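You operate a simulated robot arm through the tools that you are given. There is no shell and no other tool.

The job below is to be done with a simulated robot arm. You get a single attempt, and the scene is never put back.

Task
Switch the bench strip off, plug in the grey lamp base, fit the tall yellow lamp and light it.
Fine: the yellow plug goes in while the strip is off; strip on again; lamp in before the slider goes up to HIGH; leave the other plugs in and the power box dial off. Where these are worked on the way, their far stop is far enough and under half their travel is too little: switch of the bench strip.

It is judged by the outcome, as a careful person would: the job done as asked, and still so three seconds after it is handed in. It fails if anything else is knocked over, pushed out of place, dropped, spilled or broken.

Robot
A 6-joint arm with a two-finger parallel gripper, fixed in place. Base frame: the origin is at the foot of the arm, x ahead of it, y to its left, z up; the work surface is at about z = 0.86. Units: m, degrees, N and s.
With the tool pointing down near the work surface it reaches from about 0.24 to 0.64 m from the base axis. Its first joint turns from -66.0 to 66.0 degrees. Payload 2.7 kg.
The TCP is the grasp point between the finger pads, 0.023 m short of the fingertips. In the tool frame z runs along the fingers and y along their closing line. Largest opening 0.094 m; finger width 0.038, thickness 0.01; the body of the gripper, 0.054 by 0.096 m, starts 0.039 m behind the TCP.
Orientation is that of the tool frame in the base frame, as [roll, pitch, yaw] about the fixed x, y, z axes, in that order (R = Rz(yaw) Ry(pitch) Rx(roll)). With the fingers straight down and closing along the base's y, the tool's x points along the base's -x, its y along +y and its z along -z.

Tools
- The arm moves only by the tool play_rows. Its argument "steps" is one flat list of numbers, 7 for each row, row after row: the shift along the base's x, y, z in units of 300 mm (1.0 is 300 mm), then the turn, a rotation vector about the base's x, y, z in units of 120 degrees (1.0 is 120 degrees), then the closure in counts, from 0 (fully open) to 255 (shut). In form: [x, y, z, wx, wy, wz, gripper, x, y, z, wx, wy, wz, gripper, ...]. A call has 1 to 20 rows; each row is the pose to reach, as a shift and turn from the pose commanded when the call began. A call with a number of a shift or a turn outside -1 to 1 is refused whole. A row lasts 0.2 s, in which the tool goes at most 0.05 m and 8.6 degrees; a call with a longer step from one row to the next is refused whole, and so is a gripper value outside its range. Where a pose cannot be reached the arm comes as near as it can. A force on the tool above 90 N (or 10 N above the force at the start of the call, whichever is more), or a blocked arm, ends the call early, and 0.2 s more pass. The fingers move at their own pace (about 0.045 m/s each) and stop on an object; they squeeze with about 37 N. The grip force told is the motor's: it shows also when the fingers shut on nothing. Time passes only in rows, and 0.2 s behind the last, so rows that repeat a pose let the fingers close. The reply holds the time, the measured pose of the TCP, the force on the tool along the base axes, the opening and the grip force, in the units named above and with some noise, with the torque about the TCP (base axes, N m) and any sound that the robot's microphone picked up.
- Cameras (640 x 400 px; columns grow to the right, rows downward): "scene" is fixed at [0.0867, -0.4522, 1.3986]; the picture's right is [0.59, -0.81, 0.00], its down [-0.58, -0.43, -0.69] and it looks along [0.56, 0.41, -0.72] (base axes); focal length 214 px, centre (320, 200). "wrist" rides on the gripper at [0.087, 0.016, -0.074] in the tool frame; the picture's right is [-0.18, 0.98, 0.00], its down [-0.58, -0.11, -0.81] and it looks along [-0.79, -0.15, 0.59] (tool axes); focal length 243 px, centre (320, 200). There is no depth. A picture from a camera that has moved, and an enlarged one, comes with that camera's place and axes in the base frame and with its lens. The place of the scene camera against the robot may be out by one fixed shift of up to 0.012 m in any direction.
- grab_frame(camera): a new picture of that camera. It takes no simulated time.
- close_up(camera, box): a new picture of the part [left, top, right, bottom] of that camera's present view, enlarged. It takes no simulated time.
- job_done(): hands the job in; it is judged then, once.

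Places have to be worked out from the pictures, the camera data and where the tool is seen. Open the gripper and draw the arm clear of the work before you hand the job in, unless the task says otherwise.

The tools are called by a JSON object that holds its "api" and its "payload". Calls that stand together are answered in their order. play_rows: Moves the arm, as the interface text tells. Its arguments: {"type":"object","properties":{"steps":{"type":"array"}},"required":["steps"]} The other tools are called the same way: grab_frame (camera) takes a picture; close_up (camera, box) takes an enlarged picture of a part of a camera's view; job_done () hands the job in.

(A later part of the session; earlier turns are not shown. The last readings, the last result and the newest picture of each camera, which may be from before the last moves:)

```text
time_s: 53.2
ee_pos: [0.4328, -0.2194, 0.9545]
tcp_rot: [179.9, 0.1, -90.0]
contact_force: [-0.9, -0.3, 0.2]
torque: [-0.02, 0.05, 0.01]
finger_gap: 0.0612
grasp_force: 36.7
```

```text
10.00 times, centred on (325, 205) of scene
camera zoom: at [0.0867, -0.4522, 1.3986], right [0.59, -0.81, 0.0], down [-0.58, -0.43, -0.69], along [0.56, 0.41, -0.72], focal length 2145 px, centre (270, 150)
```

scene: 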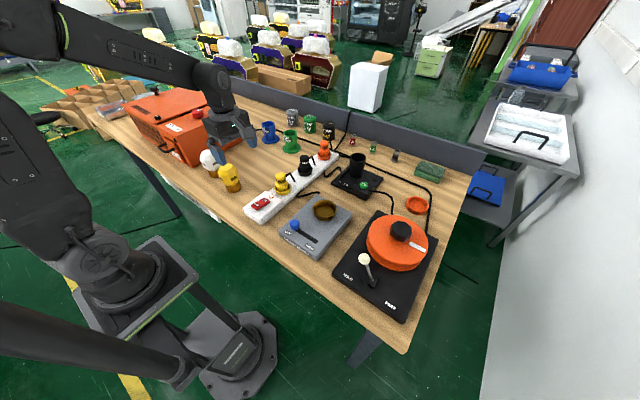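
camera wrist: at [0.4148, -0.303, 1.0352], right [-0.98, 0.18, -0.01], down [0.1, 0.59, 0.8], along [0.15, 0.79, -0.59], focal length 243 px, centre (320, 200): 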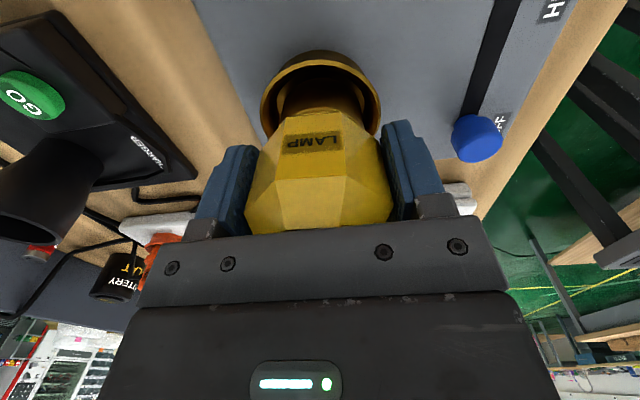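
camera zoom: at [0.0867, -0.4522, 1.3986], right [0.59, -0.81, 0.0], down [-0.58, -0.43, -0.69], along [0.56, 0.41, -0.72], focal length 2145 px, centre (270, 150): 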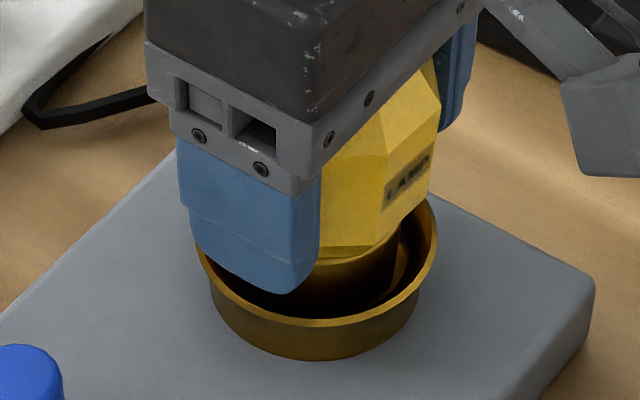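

Still going in freely. I continue lowering.

{"api": "play_rows", "payload": {"steps": [0, 0, -0.004, 0, 0, 0, 255, 0, 0, -0.008, 0, 0, 0, 255, 0, 0, -0.012, 0, 0, 0, 255, 0, 0, -0.015, 0, 0, 0, 255]}}

{"api": "close_up", "payload": {"camera": "scene", "box": [305, 185, 345, 225]}}

{"api": "close_up", "payload": {"camera": "wrist", "box": [250, 40, 400, 140]}}

```text
time_s: 54.2
ee_pos: [0.4327, -0.2192, 0.9546]
tcp_rot: [-179.7, -0.1, -90.0]
contact_force: [-9.5, 10.2, 40.2]
torque: [-0.16, 0.62, -0.2]
finger_gap: 0.0611
grasp_force: 36.7
```

```text
10.00 times, centred on (325, 205) of scene
camera zoom: at [0.0859, -0.4516, 1.3989], right [0.59, -0.81, 0.0], down [-0.58, -0.43, -0.69], along [0.56, 0.41, -0.72], focal length 2145 px, centre (270, 150)
```

zoom: 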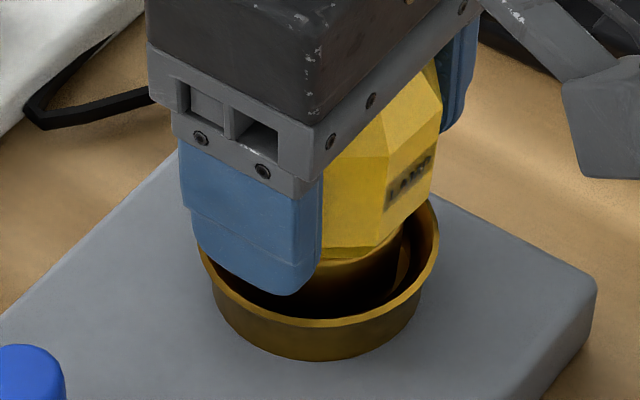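

```text
4.00 times, centred on (325, 90) of wrist
camera zoom: at [0.4158, -0.305, 1.028], right [-0.98, 0.18, -0.01], down [0.1, 0.58, 0.81], along [0.15, 0.79, -0.59], focal length 970 px, centre (300, 640)
```

zoom: 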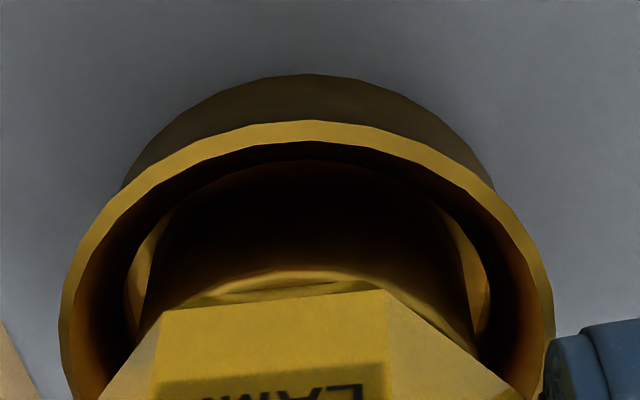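

The lamp has reached the cup floor (about 9 mm deeper than before), with the load now slightly on the −y edge. I take the load off, open the fingers a little so it settles flat, and look.

{"api": "play_rows", "payload": {"steps": [0, 0, 0.01, 0, 0, 0, 255, 0, 0, 0.015, 0, 0, 0, 255, 0, 0, 0.015, 0, 0, 0, 80, 0, 0, 0.015, 0, 0, 0, 60, 0, 0, 0.015, 0, 0, 0, 50, 0, 0, 0.015, 0, 0, 0, 50]}}

{"api": "grab_frame", "payload": {"camera": "wrist"}}

{"api": "close_up", "payload": {"camera": "scene", "box": [300, 175, 350, 225]}}

```text
time_s: 55.6
ee_pos: [0.4316, -0.2199, 0.9539]
tcp_rot: [-180.0, 0.1, -90.0]
contact_force: [0.1, -0.6, 0.3]
torque: [-0.03, 0.0, 0.02]
finger_gap: 0.0755
grasp_force: 0.0
```

```text
taken
camera wrist: at [0.4157, -0.3054, 1.0291], right [-0.98, 0.18, 0.0], down [0.11, 0.58, 0.81], along [0.15, 0.79, -0.59], focal length 243 px, centre (320, 200)
```

wrist: 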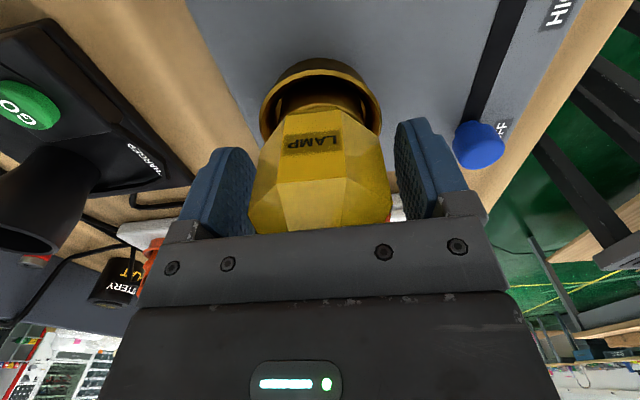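

```text
8.00 times, centred on (325, 200) of scene
camera zoom: at [0.0867, -0.4522, 1.3986], right [0.59, -0.81, 0.0], down [-0.58, -0.43, -0.69], along [0.56, 0.41, -0.72], focal length 1716 px, centre (280, 200)
```

zoom: 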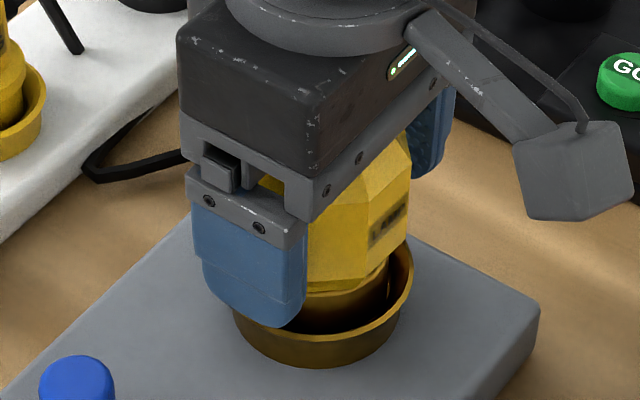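

Released; the lamp stands in the cup. I raise the tool straight up to see whether it stands upright and how deep.

{"api": "play_rows", "payload": {"steps": [0, 0, 0.05, 0, 0, 0, 40, 0, 0, 0.12, 0, 0, 0, 40, 0, 0, 0.2, 0, 0, 0, 40, 0, -0.05, 0.3, 0, 0, 0, 40, 0, -0.15, 0.38, 0, 0, 0, 40, 0, -0.15, 0.38, 0, 0, 0, 40]}}

{"api": "grab_frame", "payload": {"camera": "wrist"}}

{"api": "close_up", "payload": {"camera": "wrist", "box": [220, 60, 420, 220]}}

{"api": "close_up", "payload": {"camera": "scene", "box": [290, 170, 360, 240]}}

```text
time_s: 57.0
ee_pos: [0.435, -0.2629, 1.0712]
tcp_rot: [180.0, 0.1, -90.0]
contact_force: [-0.1, -0.2, -0.1]
torque: [-0.01, 0.02, 0.02]
finger_gap: 0.0794
grasp_force: 0.0
```

```text
taken
camera wrist: at [0.4185, -0.348, 1.1456], right [-0.98, 0.18, 0.0], down [0.11, 0.58, 0.81], along [0.15, 0.79, -0.59], focal length 243 px, centre (320, 200)
```

wrist: 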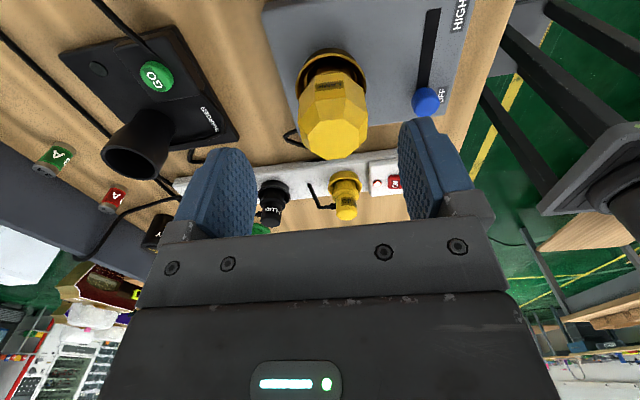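

```text
2.50 times, centred on (320, 140) of wrist
camera zoom: at [0.4185, -0.348, 1.1456], right [-0.98, 0.18, 0.0], down [0.11, 0.58, 0.81], along [0.15, 0.79, -0.59], focal length 606 px, centre (320, 350)
```

zoom: 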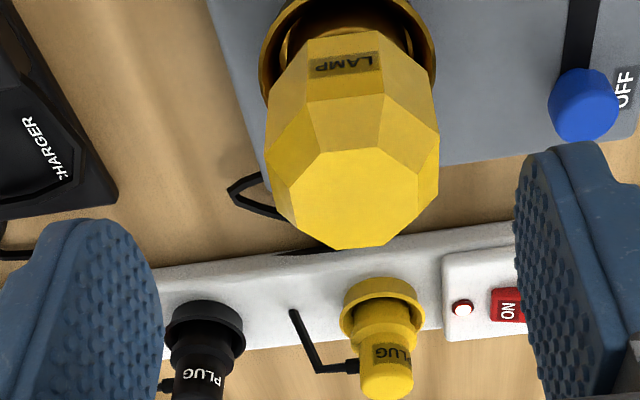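

```text
5.71 times, centred on (325, 205) of scene
camera zoom: at [0.0867, -0.4522, 1.3986], right [0.59, -0.81, 0.0], down [-0.58, -0.43, -0.69], along [0.56, 0.41, -0.72], focal length 1226 px, centre (291, 171)
```

zoom: 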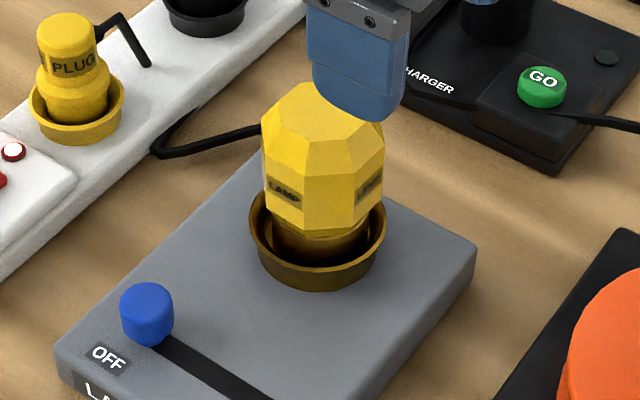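

The lamp stands upright and roughly centred in the cup, top at about z 0.983 at (0.433, -0.214). To make sure it is fully seated I close the fingers above it and will press its flat top gently.

{"api": "play_rows", "payload": {"steps": [0, 0, 0, 0, 0, 0, 160, 0, 0, 0, 0, 0, 0, 255, 0, 0, 0, 0, 0, 0, 255, 0, 0, 0, 0, 0, 0, 255, -0.004, 0.08, -0.02, 0, 0, 0, 255, -0.006, 0.163, -0.06, 0, 0, 0, 255, -0.006, 0.163, -0.137, 0, 0, 0, 255, -0.006, 0.163, -0.137, 0, 0, 0, 255]}}

{"api": "grab_frame", "payload": {"camera": "wrist"}}

{"api": "close_up", "payload": {"camera": "scene", "box": [290, 150, 370, 230]}}

```text
time_s: 58.8
ee_pos: [0.4319, -0.215, 1.0273]
tcp_rot: [179.9, 0.1, -90.0]
contact_force: [-0.6, 0.0, 1.0]
torque: [0.0, -0.03, -0.03]
finger_gap: 0.0
grasp_force: 36.8
```

```text
taken
camera wrist: at [0.4152, -0.3011, 1.1013], right [-0.98, 0.18, 0.0], down [0.11, 0.58, 0.81], along [0.15, 0.79, -0.59], focal length 243 px, centre (320, 200)
```

wrist: 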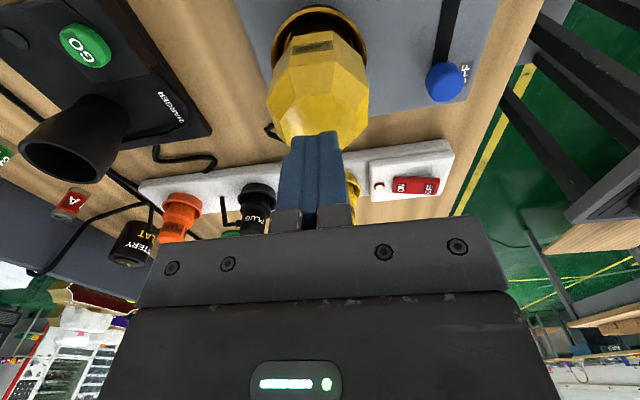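

```text
5.00 times, centred on (330, 190) of scene
camera zoom: at [0.0867, -0.4522, 1.3986], right [0.59, -0.81, 0.0], down [-0.58, -0.43, -0.69], along [0.56, 0.41, -0.72], focal length 1072 px, centre (270, 250)
```

zoom: 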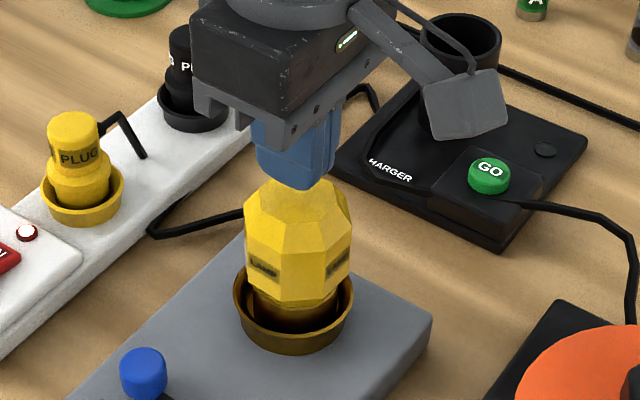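

Fingertips are above the lamp's top centre. I press down slowly and listen.

{"api": "play_rows", "payload": {"steps": [0, 0, -0.035, 0, 0, 0, 255, 0, 0, -0.055, 0, 0, 0, 255, 0, 0, -0.062, 0, 0, 0, 255, 0, 0, -0.068, 0, 0, 0, 255, 0, 0, -0.074, 0, 0, 0, 255]}}

{"api": "close_up", "payload": {"camera": "scene", "box": [290, 150, 370, 230]}}

```text
time_s: 60.0
ee_pos: [0.4325, -0.2152, 1.0134]
tcp_rot: [-179.1, -0.2, -89.8]
contact_force: [-10.1, 14.8, 57.2]
torque: [1.19, 0.26, 0.13]
finger_gap: 0.0
grasp_force: 37.5
```

```text
5.00 times, centred on (330, 190) of scene
camera zoom: at [0.0856, -0.4514, 1.399], right [0.59, -0.81, 0.0], down [-0.58, -0.43, -0.69], along [0.56, 0.41, -0.72], focal length 1072 px, centre (270, 250)
```

zoom: 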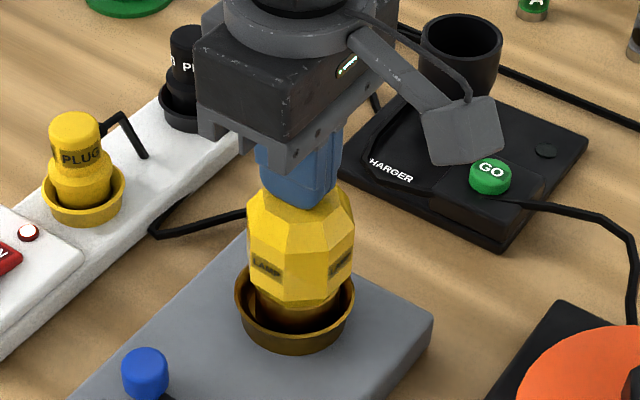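

57 N pressed on the top with no snap; the lamp bottom seems to rest near z 0.892. I lift off and inspect how the lamp sits in the cup before deciding.

{"api": "play_rows", "payload": {"steps": [0, 0, 0.03, 0, 0, 0, 255, 0, 0, 0.1, 0, 0, 0, 255, 0, -0.1, 0.2, 0, 0, 0, 150, 0, -0.2, 0.22, 0, 0, 0, 50, 0, -0.2, 0.22, 0, 0, 0, 20]}}

{"api": "close_up", "payload": {"camera": "scene", "box": [300, 175, 350, 225]}}

{"api": "close_up", "payload": {"camera": "wrist", "box": [260, 60, 400, 200]}}

```text
time_s: 61.2
ee_pos: [0.4277, -0.2763, 1.0718]
tcp_rot: [-180.0, 0.0, -90.0]
contact_force: [0.1, 0.1, 0.3]
torque: [-0.03, 0.03, 0.04]
finger_gap: 0.0664
grasp_force: 0.0
```

```text
8.00 times, centred on (325, 200) of scene
camera zoom: at [0.0867, -0.4522, 1.3986], right [0.59, -0.81, 0.0], down [-0.58, -0.43, -0.69], along [0.56, 0.41, -0.72], focal length 1716 px, centre (280, 200)
```

zoom: 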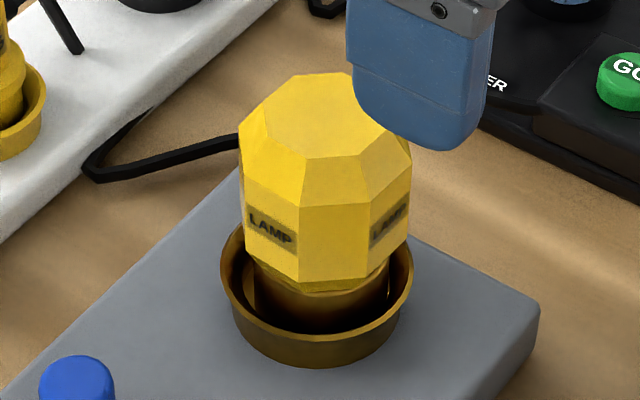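

```text
2.86 times, centred on (330, 130) of wrist
camera zoom: at [0.4124, -0.3629, 1.1462], right [-0.98, 0.18, 0.0], down [0.11, 0.58, 0.81], along [0.15, 0.79, -0.59], focal length 693 px, centre (291, 400)
```

zoom: 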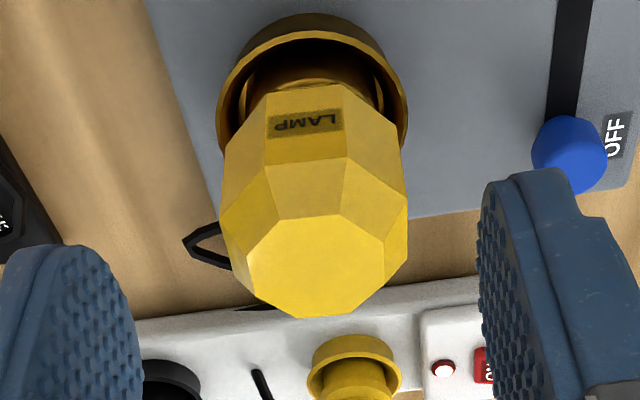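

The lamp stands upright but about 3 mm off toward −y (lamp ≈ y −0.2165, cup ≈ −0.2135), leaning on that wall. I regrip it squarely on its flats to recentre it.

{"api": "play_rows", "payload": {"steps": [0.006, 0.1, 0, 0, 0, 0, 0, 0.0117, 0.198, 0, 0, 0, 0, 0, 0.0117, 0.198, -0.08, 0, 0, 0, 0, 0.0117, 0.198, -0.18, 0, 0, 0, 0, 0.0117, 0.198, -0.28, 0, 0, 0, 0, 0.0117, 0.198, -0.37, 0, 0, 0, 0, 0.0117, 0.198, -0.37, 0, 0, 0, 40, 0.0117, 0.198, -0.37, 0, 0, 0, 80, 0.0117, 0.198, -0.37, 0, 0, 0, 120, 0.0117, 0.198, -0.37, 0, 0, 0, 255, 0.0117, 0.198, -0.37, 0, 0, 0, 255]}}

{"api": "close_up", "payload": {"camera": "wrist", "box": [240, 30, 400, 150]}}

{"api": "close_up", "payload": {"camera": "scene", "box": [300, 175, 350, 225]}}

```text
time_s: 63.6
ee_pos: [0.4333, -0.2155, 0.9577]
tcp_rot: [-180.0, 0.1, -90.0]
contact_force: [-1.0, 0.7, -0.1]
torque: [0.04, -0.01, 0.01]
finger_gap: 0.0614
grasp_force: 36.6
```

```text
3.33 times, centred on (320, 90) of wrist
camera zoom: at [0.4175, -0.3014, 1.0335], right [-0.98, 0.18, 0.0], down [0.11, 0.58, 0.81], along [0.15, 0.79, -0.59], focal length 809 px, centre (320, 567)
```

zoom: 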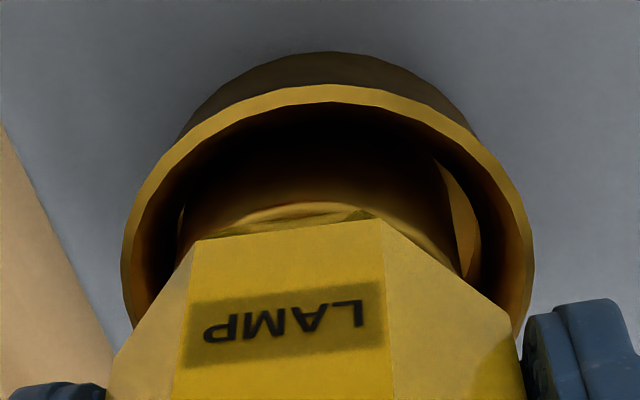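

```text
8.00 times, centred on (325, 200) of scene
camera zoom: at [0.0867, -0.4522, 1.3986], right [0.59, -0.81, 0.0], down [-0.58, -0.43, -0.69], along [0.56, 0.41, -0.72], focal length 1716 px, centre (280, 200)
```

zoom: 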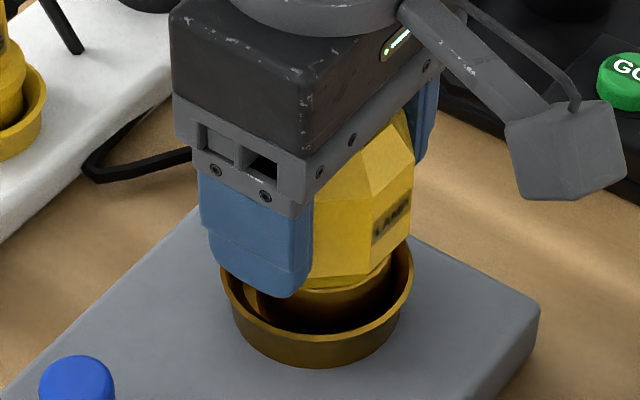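

Regripped squarely. The cup centre is about 1.4 mm toward −x and 3 mm toward +y of the lamp; I lift 3 mm, shift by that, and lower in 1 mm steps.

{"api": "play_rows", "payload": {"steps": [0, 0, 0.005, 0, 0, 0, 255, 0, 0, 0.01, 0, 0, 0, 255, -0.002, 0.005, 0.01, 0, 0, 0, 255, -0.0045, 0.01, 0.01, 0, 0, 0, 255, -0.0045, 0.01, 0.006, 0, 0, 0, 255, -0.0045, 0.01, 0.002, 0, 0, 0, 255, -0.0045, 0.01, -0.002, 0, 0, 0, 255]}}

{"api": "close_up", "payload": {"camera": "wrist", "box": [240, 30, 400, 150]}}

{"api": "close_up", "payload": {"camera": "scene", "box": [300, 175, 350, 225]}}

```text
time_s: 65.2
ee_pos: [0.4316, -0.2122, 0.9599]
tcp_rot: [179.9, 0.0, -90.0]
contact_force: [0.2, 0.0, -1.9]
torque: [0.01, 0.03, 0.0]
finger_gap: 0.0613
grasp_force: 37.0
```

```text
3.33 times, centred on (320, 90) of wrist
camera zoom: at [0.4161, -0.299, 1.0335], right [-0.98, 0.18, 0.0], down [0.11, 0.58, 0.81], along [0.15, 0.79, -0.59], focal length 809 px, centre (320, 567)
```

zoom: 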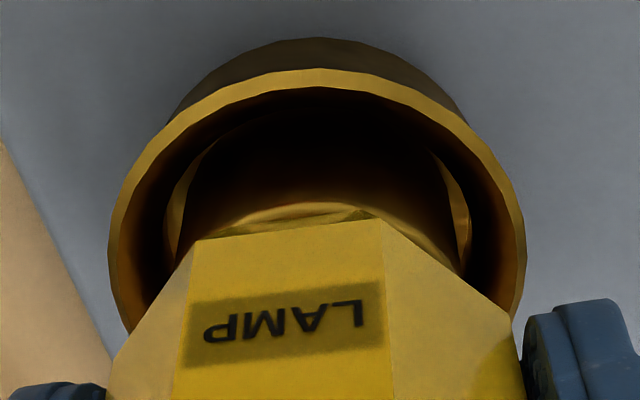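

```text
8.00 times, centred on (325, 200) of scene
camera zoom: at [0.0867, -0.4522, 1.3986], right [0.59, -0.81, 0.0], down [-0.58, -0.43, -0.69], along [0.56, 0.41, -0.72], focal length 1716 px, centre (280, 200)
```

zoom: 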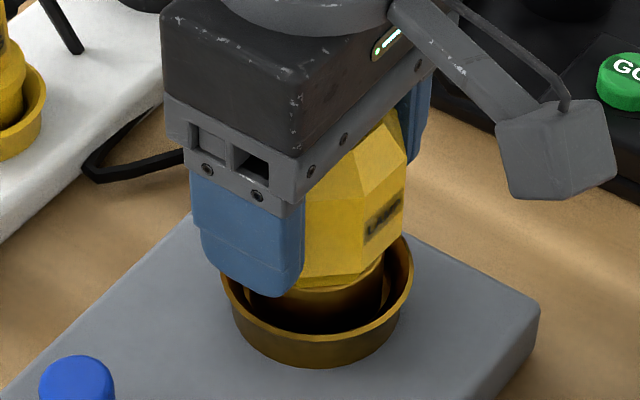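

Now the lamp looks centred in the cup in both views with no contact yet. I continue lowering in 1 mm steps.

{"api": "play_rows", "payload": {"steps": [0.001, 0, -0.003, 0, 0, 0, 255, 0.001, 0, -0.006, 0, 0, 0, 255, 0.001, 0, -0.009, 0, 0, 0, 255, 0.001, 0, -0.012, 0, 0, 0, 255]}}

{"api": "close_up", "payload": {"camera": "scene", "box": [300, 175, 350, 225]}}

```text
time_s: 66.2
ee_pos: [0.4333, -0.2132, 0.9578]
tcp_rot: [-179.8, -0.1, -90.0]
contact_force: [-8.7, 1.1, 29.6]
torque: [0.08, 0.73, -0.06]
finger_gap: 0.0617
grasp_force: 37.5
```

```text
8.00 times, centred on (325, 200) of scene
camera zoom: at [0.0861, -0.452, 1.3988], right [0.59, -0.81, 0.0], down [-0.58, -0.43, -0.69], along [0.56, 0.41, -0.72], focal length 1716 px, centre (280, 200)
```

zoom: 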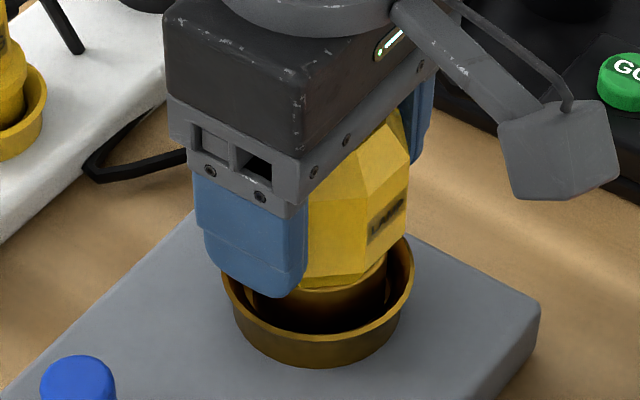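

Contact is now balanced (force centred under the lamp, no side load), so it sits flat on the floor of the cup. I press a bit more to see if it snaps.

{"api": "play_rows", "payload": {"steps": [0, 0, -0.004, 0, 0, 0, 255, 0, 0, -0.008, 0, 0, 0, 255]}}

{"api": "close_up", "payload": {"camera": "wrist", "box": [240, 30, 400, 150]}}

```text
time_s: 66.8
ee_pos: [0.4321, -0.2133, 0.9553]
tcp_rot: [-179.9, -0.1, -90.0]
contact_force: [-4.2, -5.4, 29.9]
torque: [-0.16, 0.63, -0.03]
finger_gap: 0.0615
grasp_force: 37.0
```

```text
3.33 times, centred on (320, 90) of wrist
camera zoom: at [0.4163, -0.299, 1.0299], right [-0.98, 0.18, 0.0], down [0.11, 0.58, 0.81], along [0.15, 0.79, -0.59], focal length 809 px, centre (320, 567)
```

zoom: 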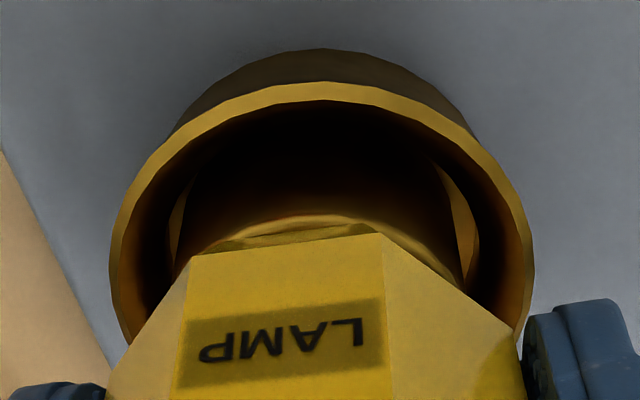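

The lamp is flat on the floor but slides in the fingers at ~30 N, so I release it, rise straight up, close the fingers, and press from the top now that it is centred.

{"api": "play_rows", "payload": {"steps": [0, 0, 0.008, 0, 0, 0, 200, 0, 0, 0.008, 0, 0, 0, 60, 0, 0, 0.008, 0, 0, 0, 40, 0, 0, 0.008, 0, 0, 0, 40, 0, 0, 0.06, 0, 0, 0, 40, 0, 0, 0.14, 0, 0, 0, 40, 0, 0, 0.24, 0, 0, 0, 100, 0, 0, 0.3, 0, 0, 0, 180, 0, 0, 0.3, 0, 0, 0, 255, 0, 0, 0.3, 0, 0, 0, 255, 0, 0, 0.3, 0, 0, 0, 255, 0, 0, 0.3, 0, 0, 0, 255]}}

{"api": "close_up", "payload": {"camera": "wrist", "box": [240, 0, 400, 150]}}

{"api": "close_up", "payload": {"camera": "scene", "box": [300, 165, 350, 225]}}

```text
time_s: 69.4
ee_pos: [0.4319, -0.2131, 1.0432]
tcp_rot: [-180.0, 0.1, -90.0]
contact_force: [0.1, -0.2, -0.7]
torque: [0.02, 0.01, -0.01]
finger_gap: 0.0
grasp_force: 36.7
```

```text
2.67 times, centred on (320, 75) of wrist
camera zoom: at [0.4158, -0.2987, 1.117], right [-0.98, 0.18, 0.0], down [0.11, 0.58, 0.81], along [0.15, 0.79, -0.59], focal length 647 px, centre (320, 533)
```

zoom: 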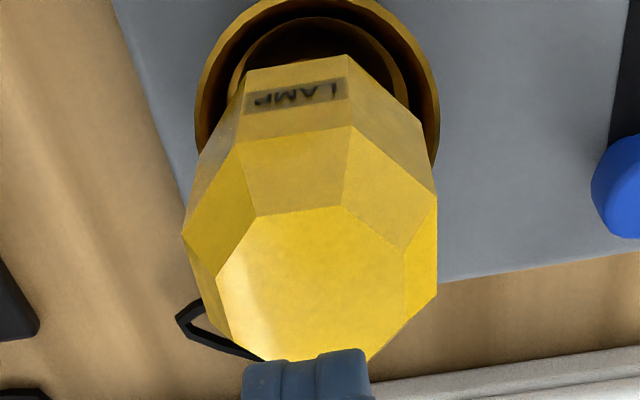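

```text
6.67 times, centred on (325, 195) of scene
camera zoom: at [0.0867, -0.4522, 1.3986], right [0.59, -0.81, 0.0], down [-0.58, -0.43, -0.69], along [0.56, 0.41, -0.72], focal length 1430 px, centre (287, 233)
```

zoom: 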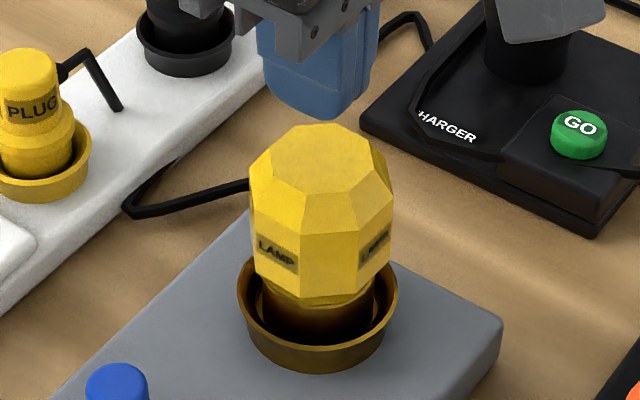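

The lamp stands upright and centred, with its top now near z 0.984, lower than before. I press on the top once more, measuring contact height and listening for a snap.

{"api": "play_rows", "payload": {"steps": [0, 0.002, -0.06, 0, 0, 0, 255, 0, 0.002, -0.1, 0, 0, 0, 255, 0, 0.002, -0.115, 0, 0, 0, 255, 0, 0.002, -0.122, 0, 0, 0, 255, 0, 0.002, -0.128, 0, 0, 0, 255, 0, 0.002, -0.134, 0, 0, 0, 255, 0, 0.002, -0.14, 0, 0, 0, 255]}}

{"api": "close_up", "payload": {"camera": "scene", "box": [300, 165, 350, 225]}}

```text
time_s: 71.0
ee_pos: [0.4348, -0.2126, 1.0115]
tcp_rot: [-178.8, -0.3, -89.8]
contact_force: [-14.6, 15.6, 72.3]
torque: [1.39, 0.47, 0.18]
finger_gap: 0.0
grasp_force: 37.2
```

```text
6.67 times, centred on (325, 195) of scene
camera zoom: at [0.0853, -0.4513, 1.399], right [0.59, -0.81, 0.0], down [-0.58, -0.43, -0.69], along [0.56, 0.41, -0.72], focal length 1430 px, centre (287, 233)
```

zoom: 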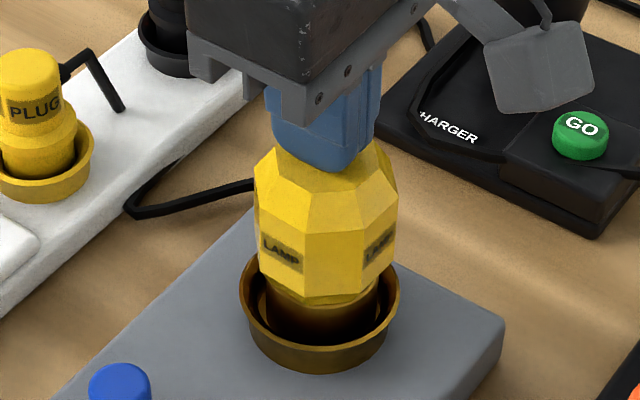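

72 N on top with no further movement: the lamp is flat and firm on the cup floor. I lift off, turn the gripper back, and move to view the blue slider knob.

{"api": "play_rows", "payload": {"steps": [0, 0, 0.04, 0, 0, 0, 255, 0, 0, 0.13, 0, 0, -0.06, 255, -0.03, 0.025, 0.15, 0, 0, -0.12, 255, -0.06, 0.05, 0.15, 0, 0, -0.18, 255, -0.09, 0.075, 0.15, 0, 0, -0.24, 255, -0.12, 0.1, 0.15, 0, 0, -0.3, 255, -0.15, 0.125, 0.15, 0, 0, -0.36, 255, -0.18, 0.15, 0.15, 0, 0, -0.42, 255, -0.21, 0.175, 0.15, 0, 0, -0.48, 255, -0.24, 0.2, 0.15, 0, 0, -0.54, 255, -0.27, 0.225, 0.15, 0, 0, -0.6, 255, -0.3, 0.24, 0.15, 0, 0, -0.66, 255, -0.321, 0.258, 0.15, 0, 0, -0.72, 255, -0.321, 0.258, 0.15, 0, 0, -0.75, 255, -0.321, 0.258, 0.15, 0, 0, -0.75, 255]}}

{"api": "grab_frame", "payload": {"camera": "wrist"}}

{"api": "close_up", "payload": {"camera": "wrist", "box": [140, 40, 340, 200]}}

{"api": "close_up", "payload": {"camera": "scene", "box": [270, 160, 360, 260]}}

```text
time_s: 74.2
ee_pos: [0.3365, -0.1359, 1.0441]
tcp_rot: [-180.0, 0.2, 179.9]
contact_force: [-0.7, -0.3, 0.2]
torque: [-0.01, -0.02, -0.01]
finger_gap: 0.0001
grasp_force: 37.5
```

```text
taken
camera wrist: at [0.2504, -0.1186, 1.1201], right [0.19, 0.98, 0.0], down [0.58, -0.11, 0.81], along [0.79, -0.15, -0.59], focal length 243 px, centre (320, 200)
```

wrist: 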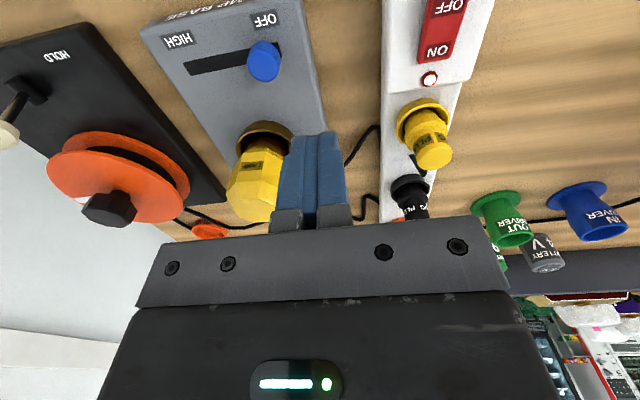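

```text
2.50 times, centred on (240, 120) of wrist
camera zoom: at [0.2504, -0.1186, 1.1201], right [0.19, 0.98, 0.0], down [0.58, -0.11, 0.81], along [0.79, -0.15, -0.59], focal length 606 px, centre (520, 400)
```

zoom: 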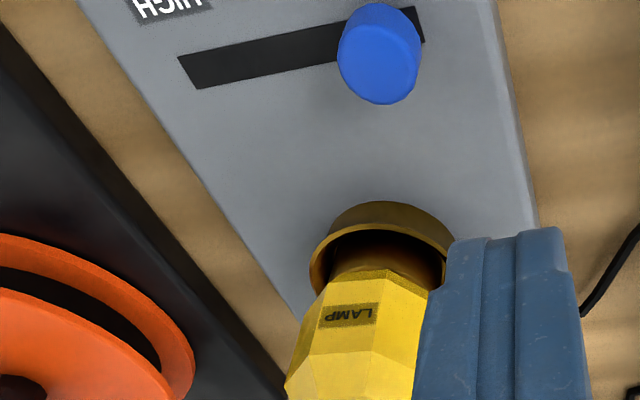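

```text
4.00 times, centred on (315, 210) of scene
camera zoom: at [0.0867, -0.4522, 1.3986], right [0.59, -0.81, 0.0], down [-0.58, -0.43, -0.69], along [0.56, 0.41, -0.72], focal length 858 px, centre (340, 160)
```

zoom: 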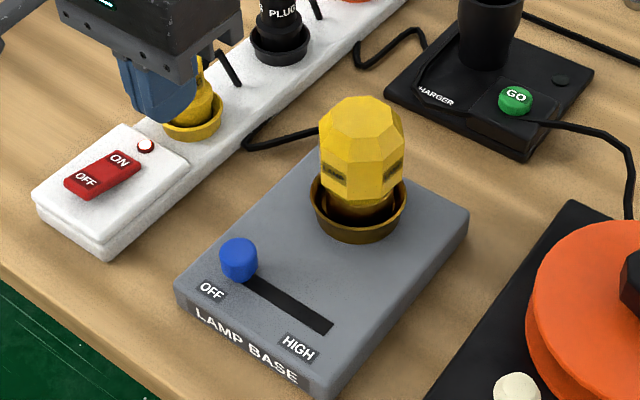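

The lamp stands centred. The knob is at about (0.337, -0.183), Ø28 mm, and its slot runs along −y to about −0.262 (HIGH). I lower the closed fingers to just on the +y side of the knob, hovering first.

{"api": "play_rows", "payload": {"steps": [0.002, -0.02, -0.1, 0, 0, 0, 255, 0.004, -0.04, -0.2, 0, 0, 0, 255, 0.004, -0.042, -0.283, 0, 0, 0, 255, 0.004, -0.042, -0.283, 0, 0, 0, 255]}}

{"api": "grab_frame", "payload": {"camera": "wrist"}}

{"api": "close_up", "payload": {"camera": "scene", "box": [260, 180, 350, 260]}}

```text
time_s: 75.2
ee_pos: [0.3352, -0.1476, 0.9616]
tcp_rot: [-179.9, 0.1, 179.9]
contact_force: [-0.1, 0.6, -1.0]
torque: [0.02, 0.02, 0.02]
finger_gap: 0.0
grasp_force: 37.3
```

```text
taken
camera wrist: at [0.2492, -0.1317, 1.0358], right [0.18, 0.98, 0.0], down [0.58, -0.11, 0.81], along [0.79, -0.15, -0.59], focal length 243 px, centre (320, 200)
```

wrist: 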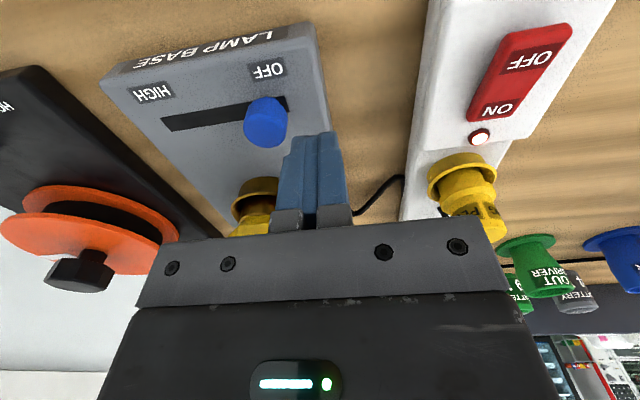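

```text
5.00 times, centred on (305, 220) of scene
camera zoom: at [0.0867, -0.4522, 1.3986], right [0.59, -0.81, 0.0], down [-0.58, -0.43, -0.69], along [0.56, 0.41, -0.72], focal length 1072 px, centre (395, 100)
```

zoom: 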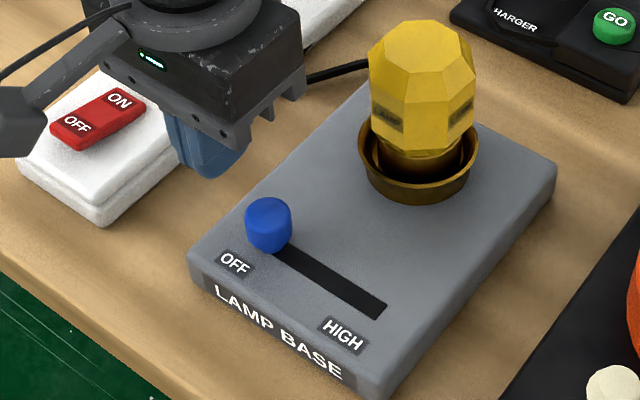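

The fingers are about 8 mm to the +y side of the knob and aligned in x. I descend to tips z≈0.897, just above the box top.

{"api": "play_rows", "payload": {"steps": [0, 0, -0.07, 0, 0, 0, 255, 0, 0, -0.11, 0, 0, 0, 255, 0, 0, -0.137, 0, 0, 0, 255, 0, 0, -0.137, 0, 0, 0, 255]}}

{"api": "grab_frame", "payload": {"camera": "wrist"}}

{"api": "close_up", "payload": {"camera": "scene", "box": [260, 180, 350, 260]}}

```text
time_s: 76.2
ee_pos: [0.3387, -0.1472, 0.9205]
tcp_rot: [180.0, -0.1, 180.0]
contact_force: [0.5, -0.8, 0.6]
torque: [0.02, -0.01, 0.0]
finger_gap: 0.0001
grasp_force: 37.1
```

```text
taken
camera wrist: at [0.2509, -0.1309, 0.9952], right [0.18, 0.98, 0.0], down [0.58, -0.11, 0.81], along [0.79, -0.15, -0.59], focal length 243 px, centre (320, 200)
```

wrist: 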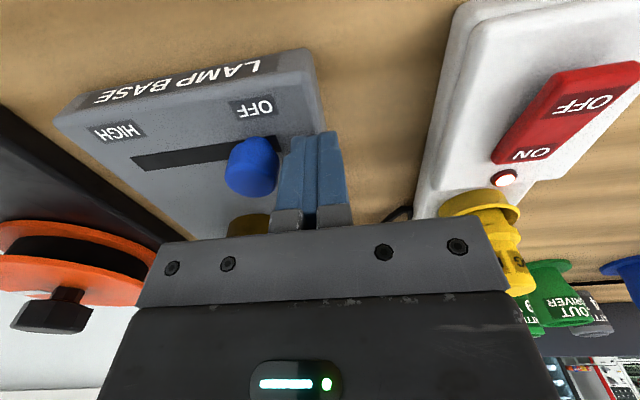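

```text
5.00 times, centred on (305, 220) of scene
camera zoom: at [0.0867, -0.4522, 1.3986], right [0.59, -0.81, 0.0], down [-0.58, -0.43, -0.69], along [0.56, 0.41, -0.72], focal length 1072 px, centre (395, 100)
```

zoom: 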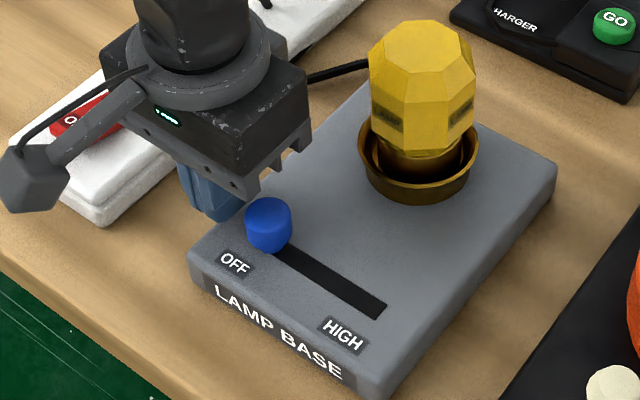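

The fingers are beside the knob, free of contact. I push toward HIGH about 20 mm of travel first and check whether the lamp begins to glow and the base stays put.

{"api": "play_rows", "payload": {"steps": [0, -0.02, 0, 0, 0, 0, 255, 0, -0.035, 0, 0, 0, 0, 255, 0, -0.05, 0, 0, 0, 0, 255, 0, -0.065, 0, 0, 0, 0, 255, 0, -0.08, 0, 0, 0, 0, 255, 0, -0.0933, 0, 0, 0, 0, 255]}}

{"api": "grab_frame", "payload": {"camera": "wrist"}}

{"api": "close_up", "payload": {"camera": "scene", "box": [260, 180, 350, 260]}}

```text
time_s: 77.6
ee_pos: [0.3372, -0.1759, 0.9191]
tcp_rot: [179.9, 0.1, 180.0]
contact_force: [1.4, 0.1, -0.1]
torque: [0.0, 0.01, -0.03]
finger_gap: 0.0
grasp_force: 36.8
```

```text
taken
camera wrist: at [0.251, -0.1593, 0.9946], right [0.18, 0.98, 0.0], down [0.58, -0.11, 0.81], along [0.79, -0.15, -0.59], focal length 243 px, centre (320, 200)
```

wrist: 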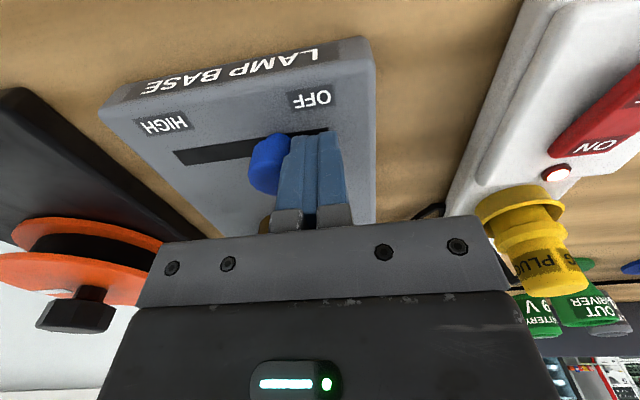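

```text
5.00 times, centred on (305, 220) of scene
camera zoom: at [0.0867, -0.4522, 1.3986], right [0.59, -0.81, 0.0], down [-0.58, -0.43, -0.69], along [0.56, 0.41, -0.72], focal length 1072 px, centre (395, 100)
```

zoom: 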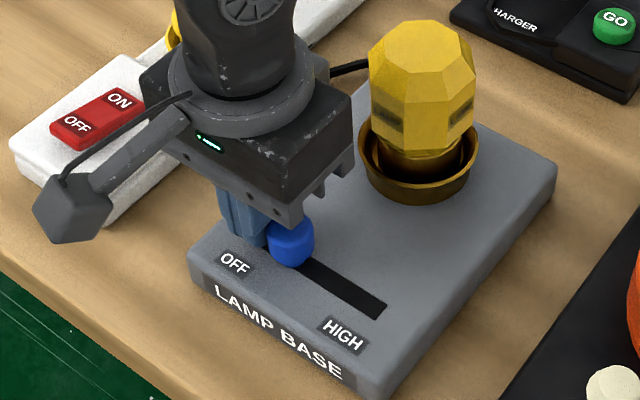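

The knob slides freely (about a quarter of its travel) and the base has not moved; no glow is visible yet. I push to a bit over half travel and compare.

{"api": "play_rows", "payload": {"steps": [0, -0.015, 0, 0, 0, 0, 255, 0, -0.03, 0, 0, 0, 0, 255, 0, -0.045, 0, 0, 0, 0, 255, 0, -0.06, 0, 0, 0, 0, 255]}}

{"api": "grab_frame", "payload": {"camera": "wrist"}}

{"api": "close_up", "payload": {"camera": "scene", "box": [260, 180, 350, 260]}}

```text
time_s: 78.6
ee_pos: [0.3377, -0.1923, 0.9204]
tcp_rot: [-180.0, 0.2, 180.0]
contact_force: [0.7, 0.6, 0.1]
torque: [0.0, -0.02, 0.03]
finger_gap: 0.0
grasp_force: 37.2
```

```text
taken
camera wrist: at [0.2512, -0.1772, 0.9953], right [0.18, 0.98, 0.0], down [0.58, -0.11, 0.81], along [0.79, -0.15, -0.59], focal length 243 px, centre (320, 200)
```

wrist: 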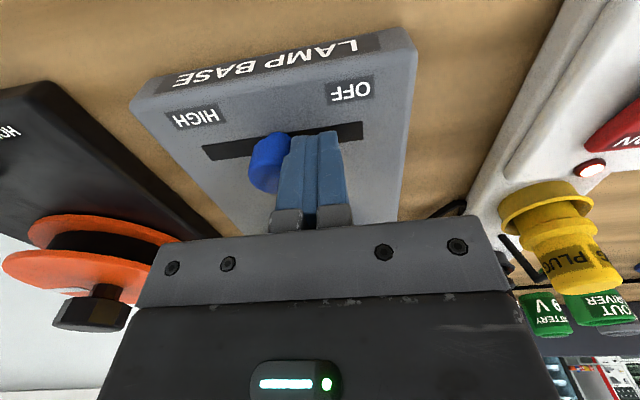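

```text
5.00 times, centred on (305, 220) of scene
camera zoom: at [0.0867, -0.4522, 1.3986], right [0.59, -0.81, 0.0], down [-0.58, -0.43, -0.69], along [0.56, 0.41, -0.72], focal length 1072 px, centre (395, 100)
```

zoom: 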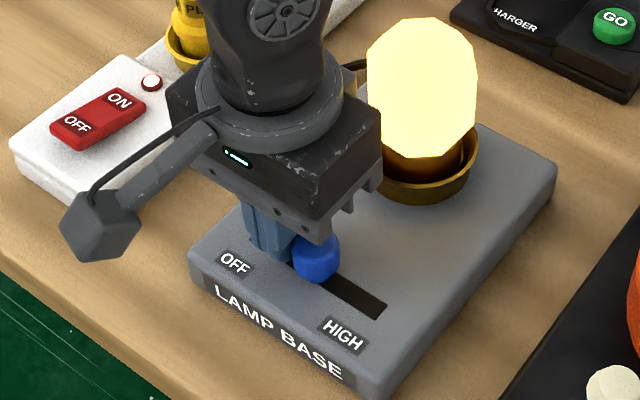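

The lamp is lit brightly at about half travel, so it is properly fitted and powered. I continue toward HIGH, slowly near the end.

{"api": "play_rows", "payload": {"steps": [0, -0.015, 0, 0, 0, 0, 255, 0, -0.03, 0, 0, 0, 0, 255, 0, -0.045, 0, 0, 0, 0, 255, 0, -0.06, 0, 0, 0, 0, 255, 0, -0.075, 0, 0, 0, 0, 255]}}

{"api": "grab_frame", "payload": {"camera": "wrist"}}

{"api": "close_up", "payload": {"camera": "scene", "box": [260, 180, 350, 260]}}

```text
time_s: 79.8
ee_pos: [0.3366, -0.2169, 0.9215]
tcp_rot: [180.0, 0.1, -179.9]
contact_force: [-0.1, -0.6, 0.0]
torque: [0.02, -0.02, -0.01]
finger_gap: 0.0
grasp_force: 36.7
```

```text
taken
camera wrist: at [0.2508, -0.1999, 0.9953], right [0.18, 0.98, 0.0], down [0.58, -0.11, 0.81], along [0.79, -0.15, -0.59], focal length 243 px, centre (320, 200)
```

wrist: 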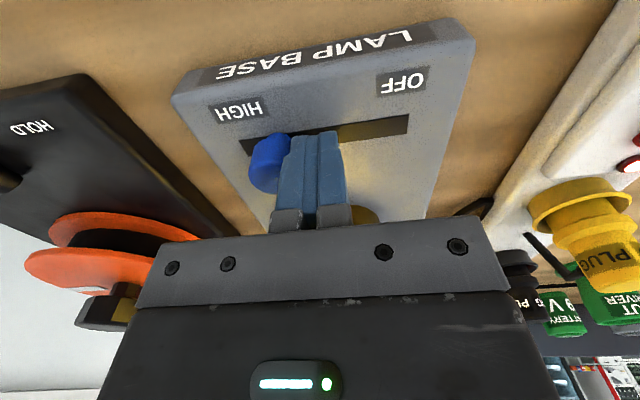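

```text
5.00 times, centred on (305, 220) of scene
camera zoom: at [0.0867, -0.4522, 1.3986], right [0.59, -0.81, 0.0], down [-0.58, -0.43, -0.69], along [0.56, 0.41, -0.72], focal length 1072 px, centre (395, 100)
```

zoom: 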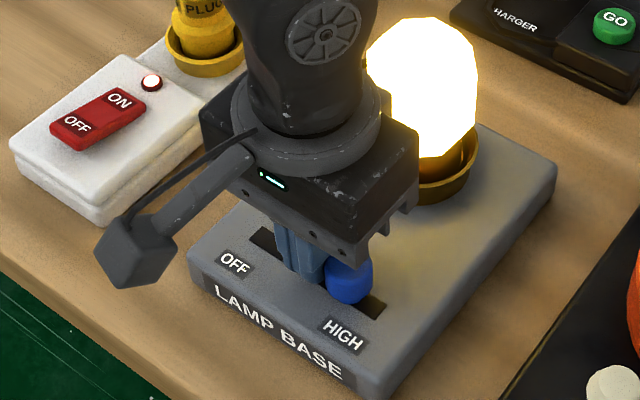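

Brighter still; about 8 mm of travel remains. I push on in 1.5–2 mm steps watching for the end stop.

{"api": "play_rows", "payload": {"steps": [0, -0.007, 0, 0, 0, 0, 255, 0, -0.013, 0, 0, 0, 0, 255, 0, -0.019, 0, 0, 0, 0, 255]}}

{"api": "close_up", "payload": {"camera": "scene", "box": [260, 180, 350, 260]}}

{"api": "close_up", "payload": {"camera": "wrist", "box": [180, 20, 360, 220]}}

```text
time_s: 80.6
ee_pos: [0.338, -0.221, 0.9212]
tcp_rot: [179.9, 0.1, 180.0]
contact_force: [-0.3, 0.1, 0.6]
torque: [0.0, 0.01, -0.01]
finger_gap: 0.0
grasp_force: 37.5
```

```text
5.00 times, centred on (305, 220) of scene
camera zoom: at [0.0867, -0.4522, 1.3986], right [0.59, -0.81, 0.0], down [-0.58, -0.43, -0.69], along [0.56, 0.41, -0.72], focal length 1072 px, centre (395, 100)
```

zoom: 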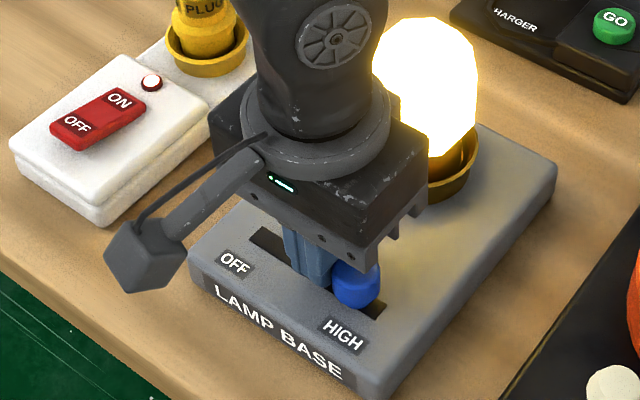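

```text
2.00 times, centred on (270, 120) of wrist
camera zoom: at [0.2518, -0.2048, 0.9951], right [0.18, 0.98, 0.0], down [0.58, -0.11, 0.81], along [0.79, -0.15, -0.59], focal length 485 px, centre (420, 360)
```

zoom: 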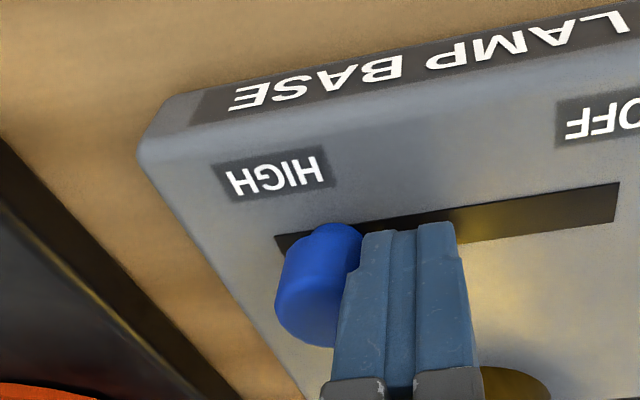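

Still moving without resistance, with a bit of slot left. I continue in 2 mm steps.

{"api": "play_rows", "payload": {"steps": [0, -0.007, 0, 0, 0, 0, 255, 0, -0.013, 0, 0, 0, 0, 255, 0, -0.018, 0, 0, 0, 0, 255]}}

{"api": "close_up", "payload": {"camera": "wrist", "box": [180, 20, 360, 220]}}

```text
time_s: 81.4
ee_pos: [0.3385, -0.2254, 0.9206]
tcp_rot: [179.9, 0.0, 180.0]
contact_force: [-2.1, 17.1, 10.9]
torque: [0.21, 0.09, -0.04]
finger_gap: 0.0001
grasp_force: 37.2
```

```text
2.00 times, centred on (270, 120) of wrist
camera zoom: at [0.2518, -0.2098, 0.9957], right [0.18, 0.98, 0.0], down [0.58, -0.11, 0.81], along [0.79, -0.15, -0.59], focal length 485 px, centre (420, 360)
```

zoom: 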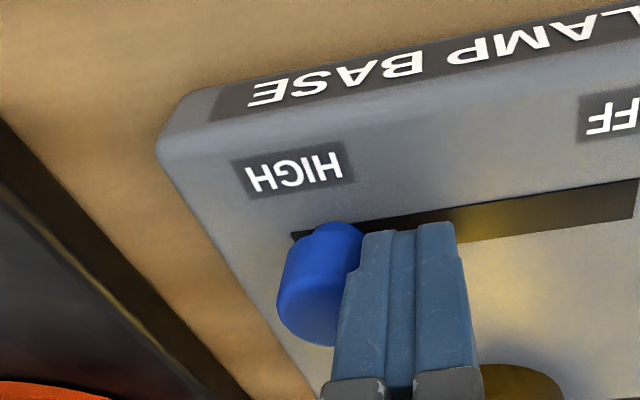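

The force rose to 17 N along y: the slider is at its HIGH stop. I back the fingers off the knob toward +y and lift clear.

{"api": "play_rows", "payload": {"steps": [0, 0.015, 0, 0, 0, 0, 255, 0, 0.035, 0, 0, 0, 0, 255, 0, 0.035, 0.08, 0, 0, 0, 255, 0, 0.05, 0.2, 0, 0, 0, 255, 0, 0.08, 0.35, 0, 0, 0, 200, 0, 0.15, 0.48, 0, 0, 0, 100, 0, 0.25, 0.6, 0, 0, 0, 0, 0, 0.3, 0.7, 0, 0, 0, 0, 0, 0.3, 0.7, 0, 0, 0, 0]}}

{"api": "grab_frame", "payload": {"camera": "scene"}}

{"api": "close_up", "payload": {"camera": "scene", "box": [230, 130, 370, 260]}}

{"api": "grab_frame", "payload": {"camera": "wrist"}}

```text
time_s: 83.4
ee_pos: [0.3398, -0.1357, 1.131]
tcp_rot: [-180.0, 0.1, 179.9]
contact_force: [0.6, -0.1, -0.2]
torque: [0.04, -0.01, 0.0]
finger_gap: 0.0941
grasp_force: 0.0
```

```text
taken
```

scene: 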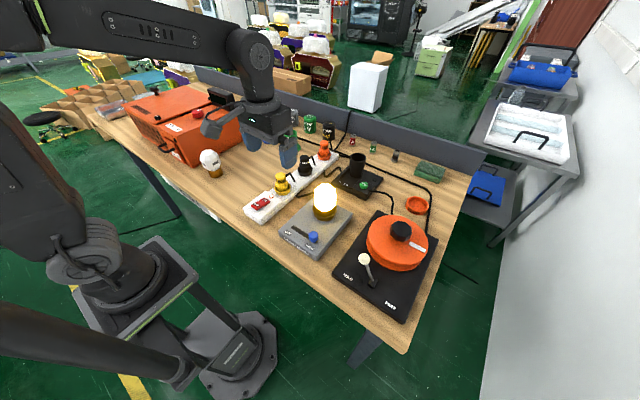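

```text
3.08 times, centred on (300, 195) of scene
camera zoom: at [0.0867, -0.4522, 1.3986], right [0.59, -0.81, 0.0], down [-0.58, -0.43, -0.69], along [0.56, 0.41, -0.72], focal length 660 px, centre (382, 215)
```

zoom: 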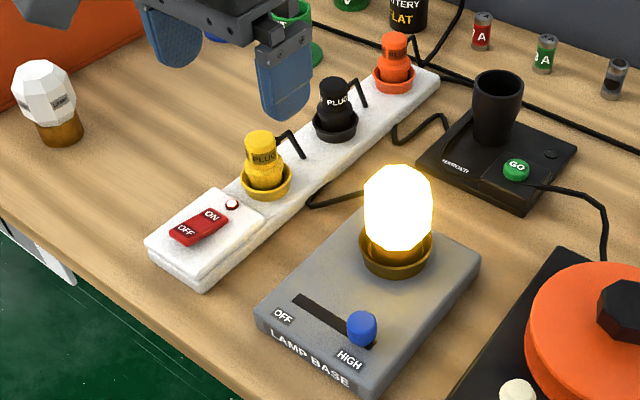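

```text
taken
camera wrist: at [0.2528, -0.1186, 1.2061], right [0.18, 0.98, 0.0], down [0.58, -0.11, 0.81], along [0.79, -0.15, -0.59], focal length 243 px, centre (320, 200)
```

wrist: 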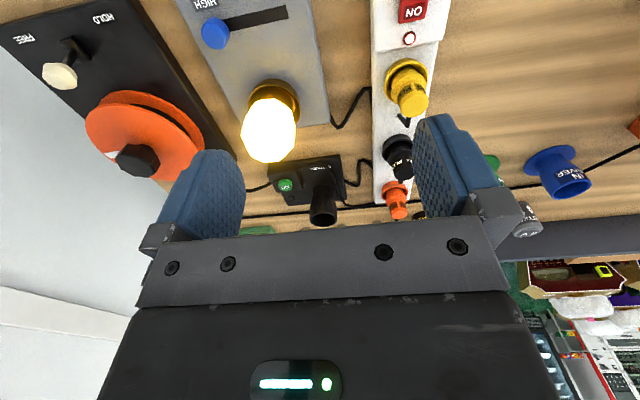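

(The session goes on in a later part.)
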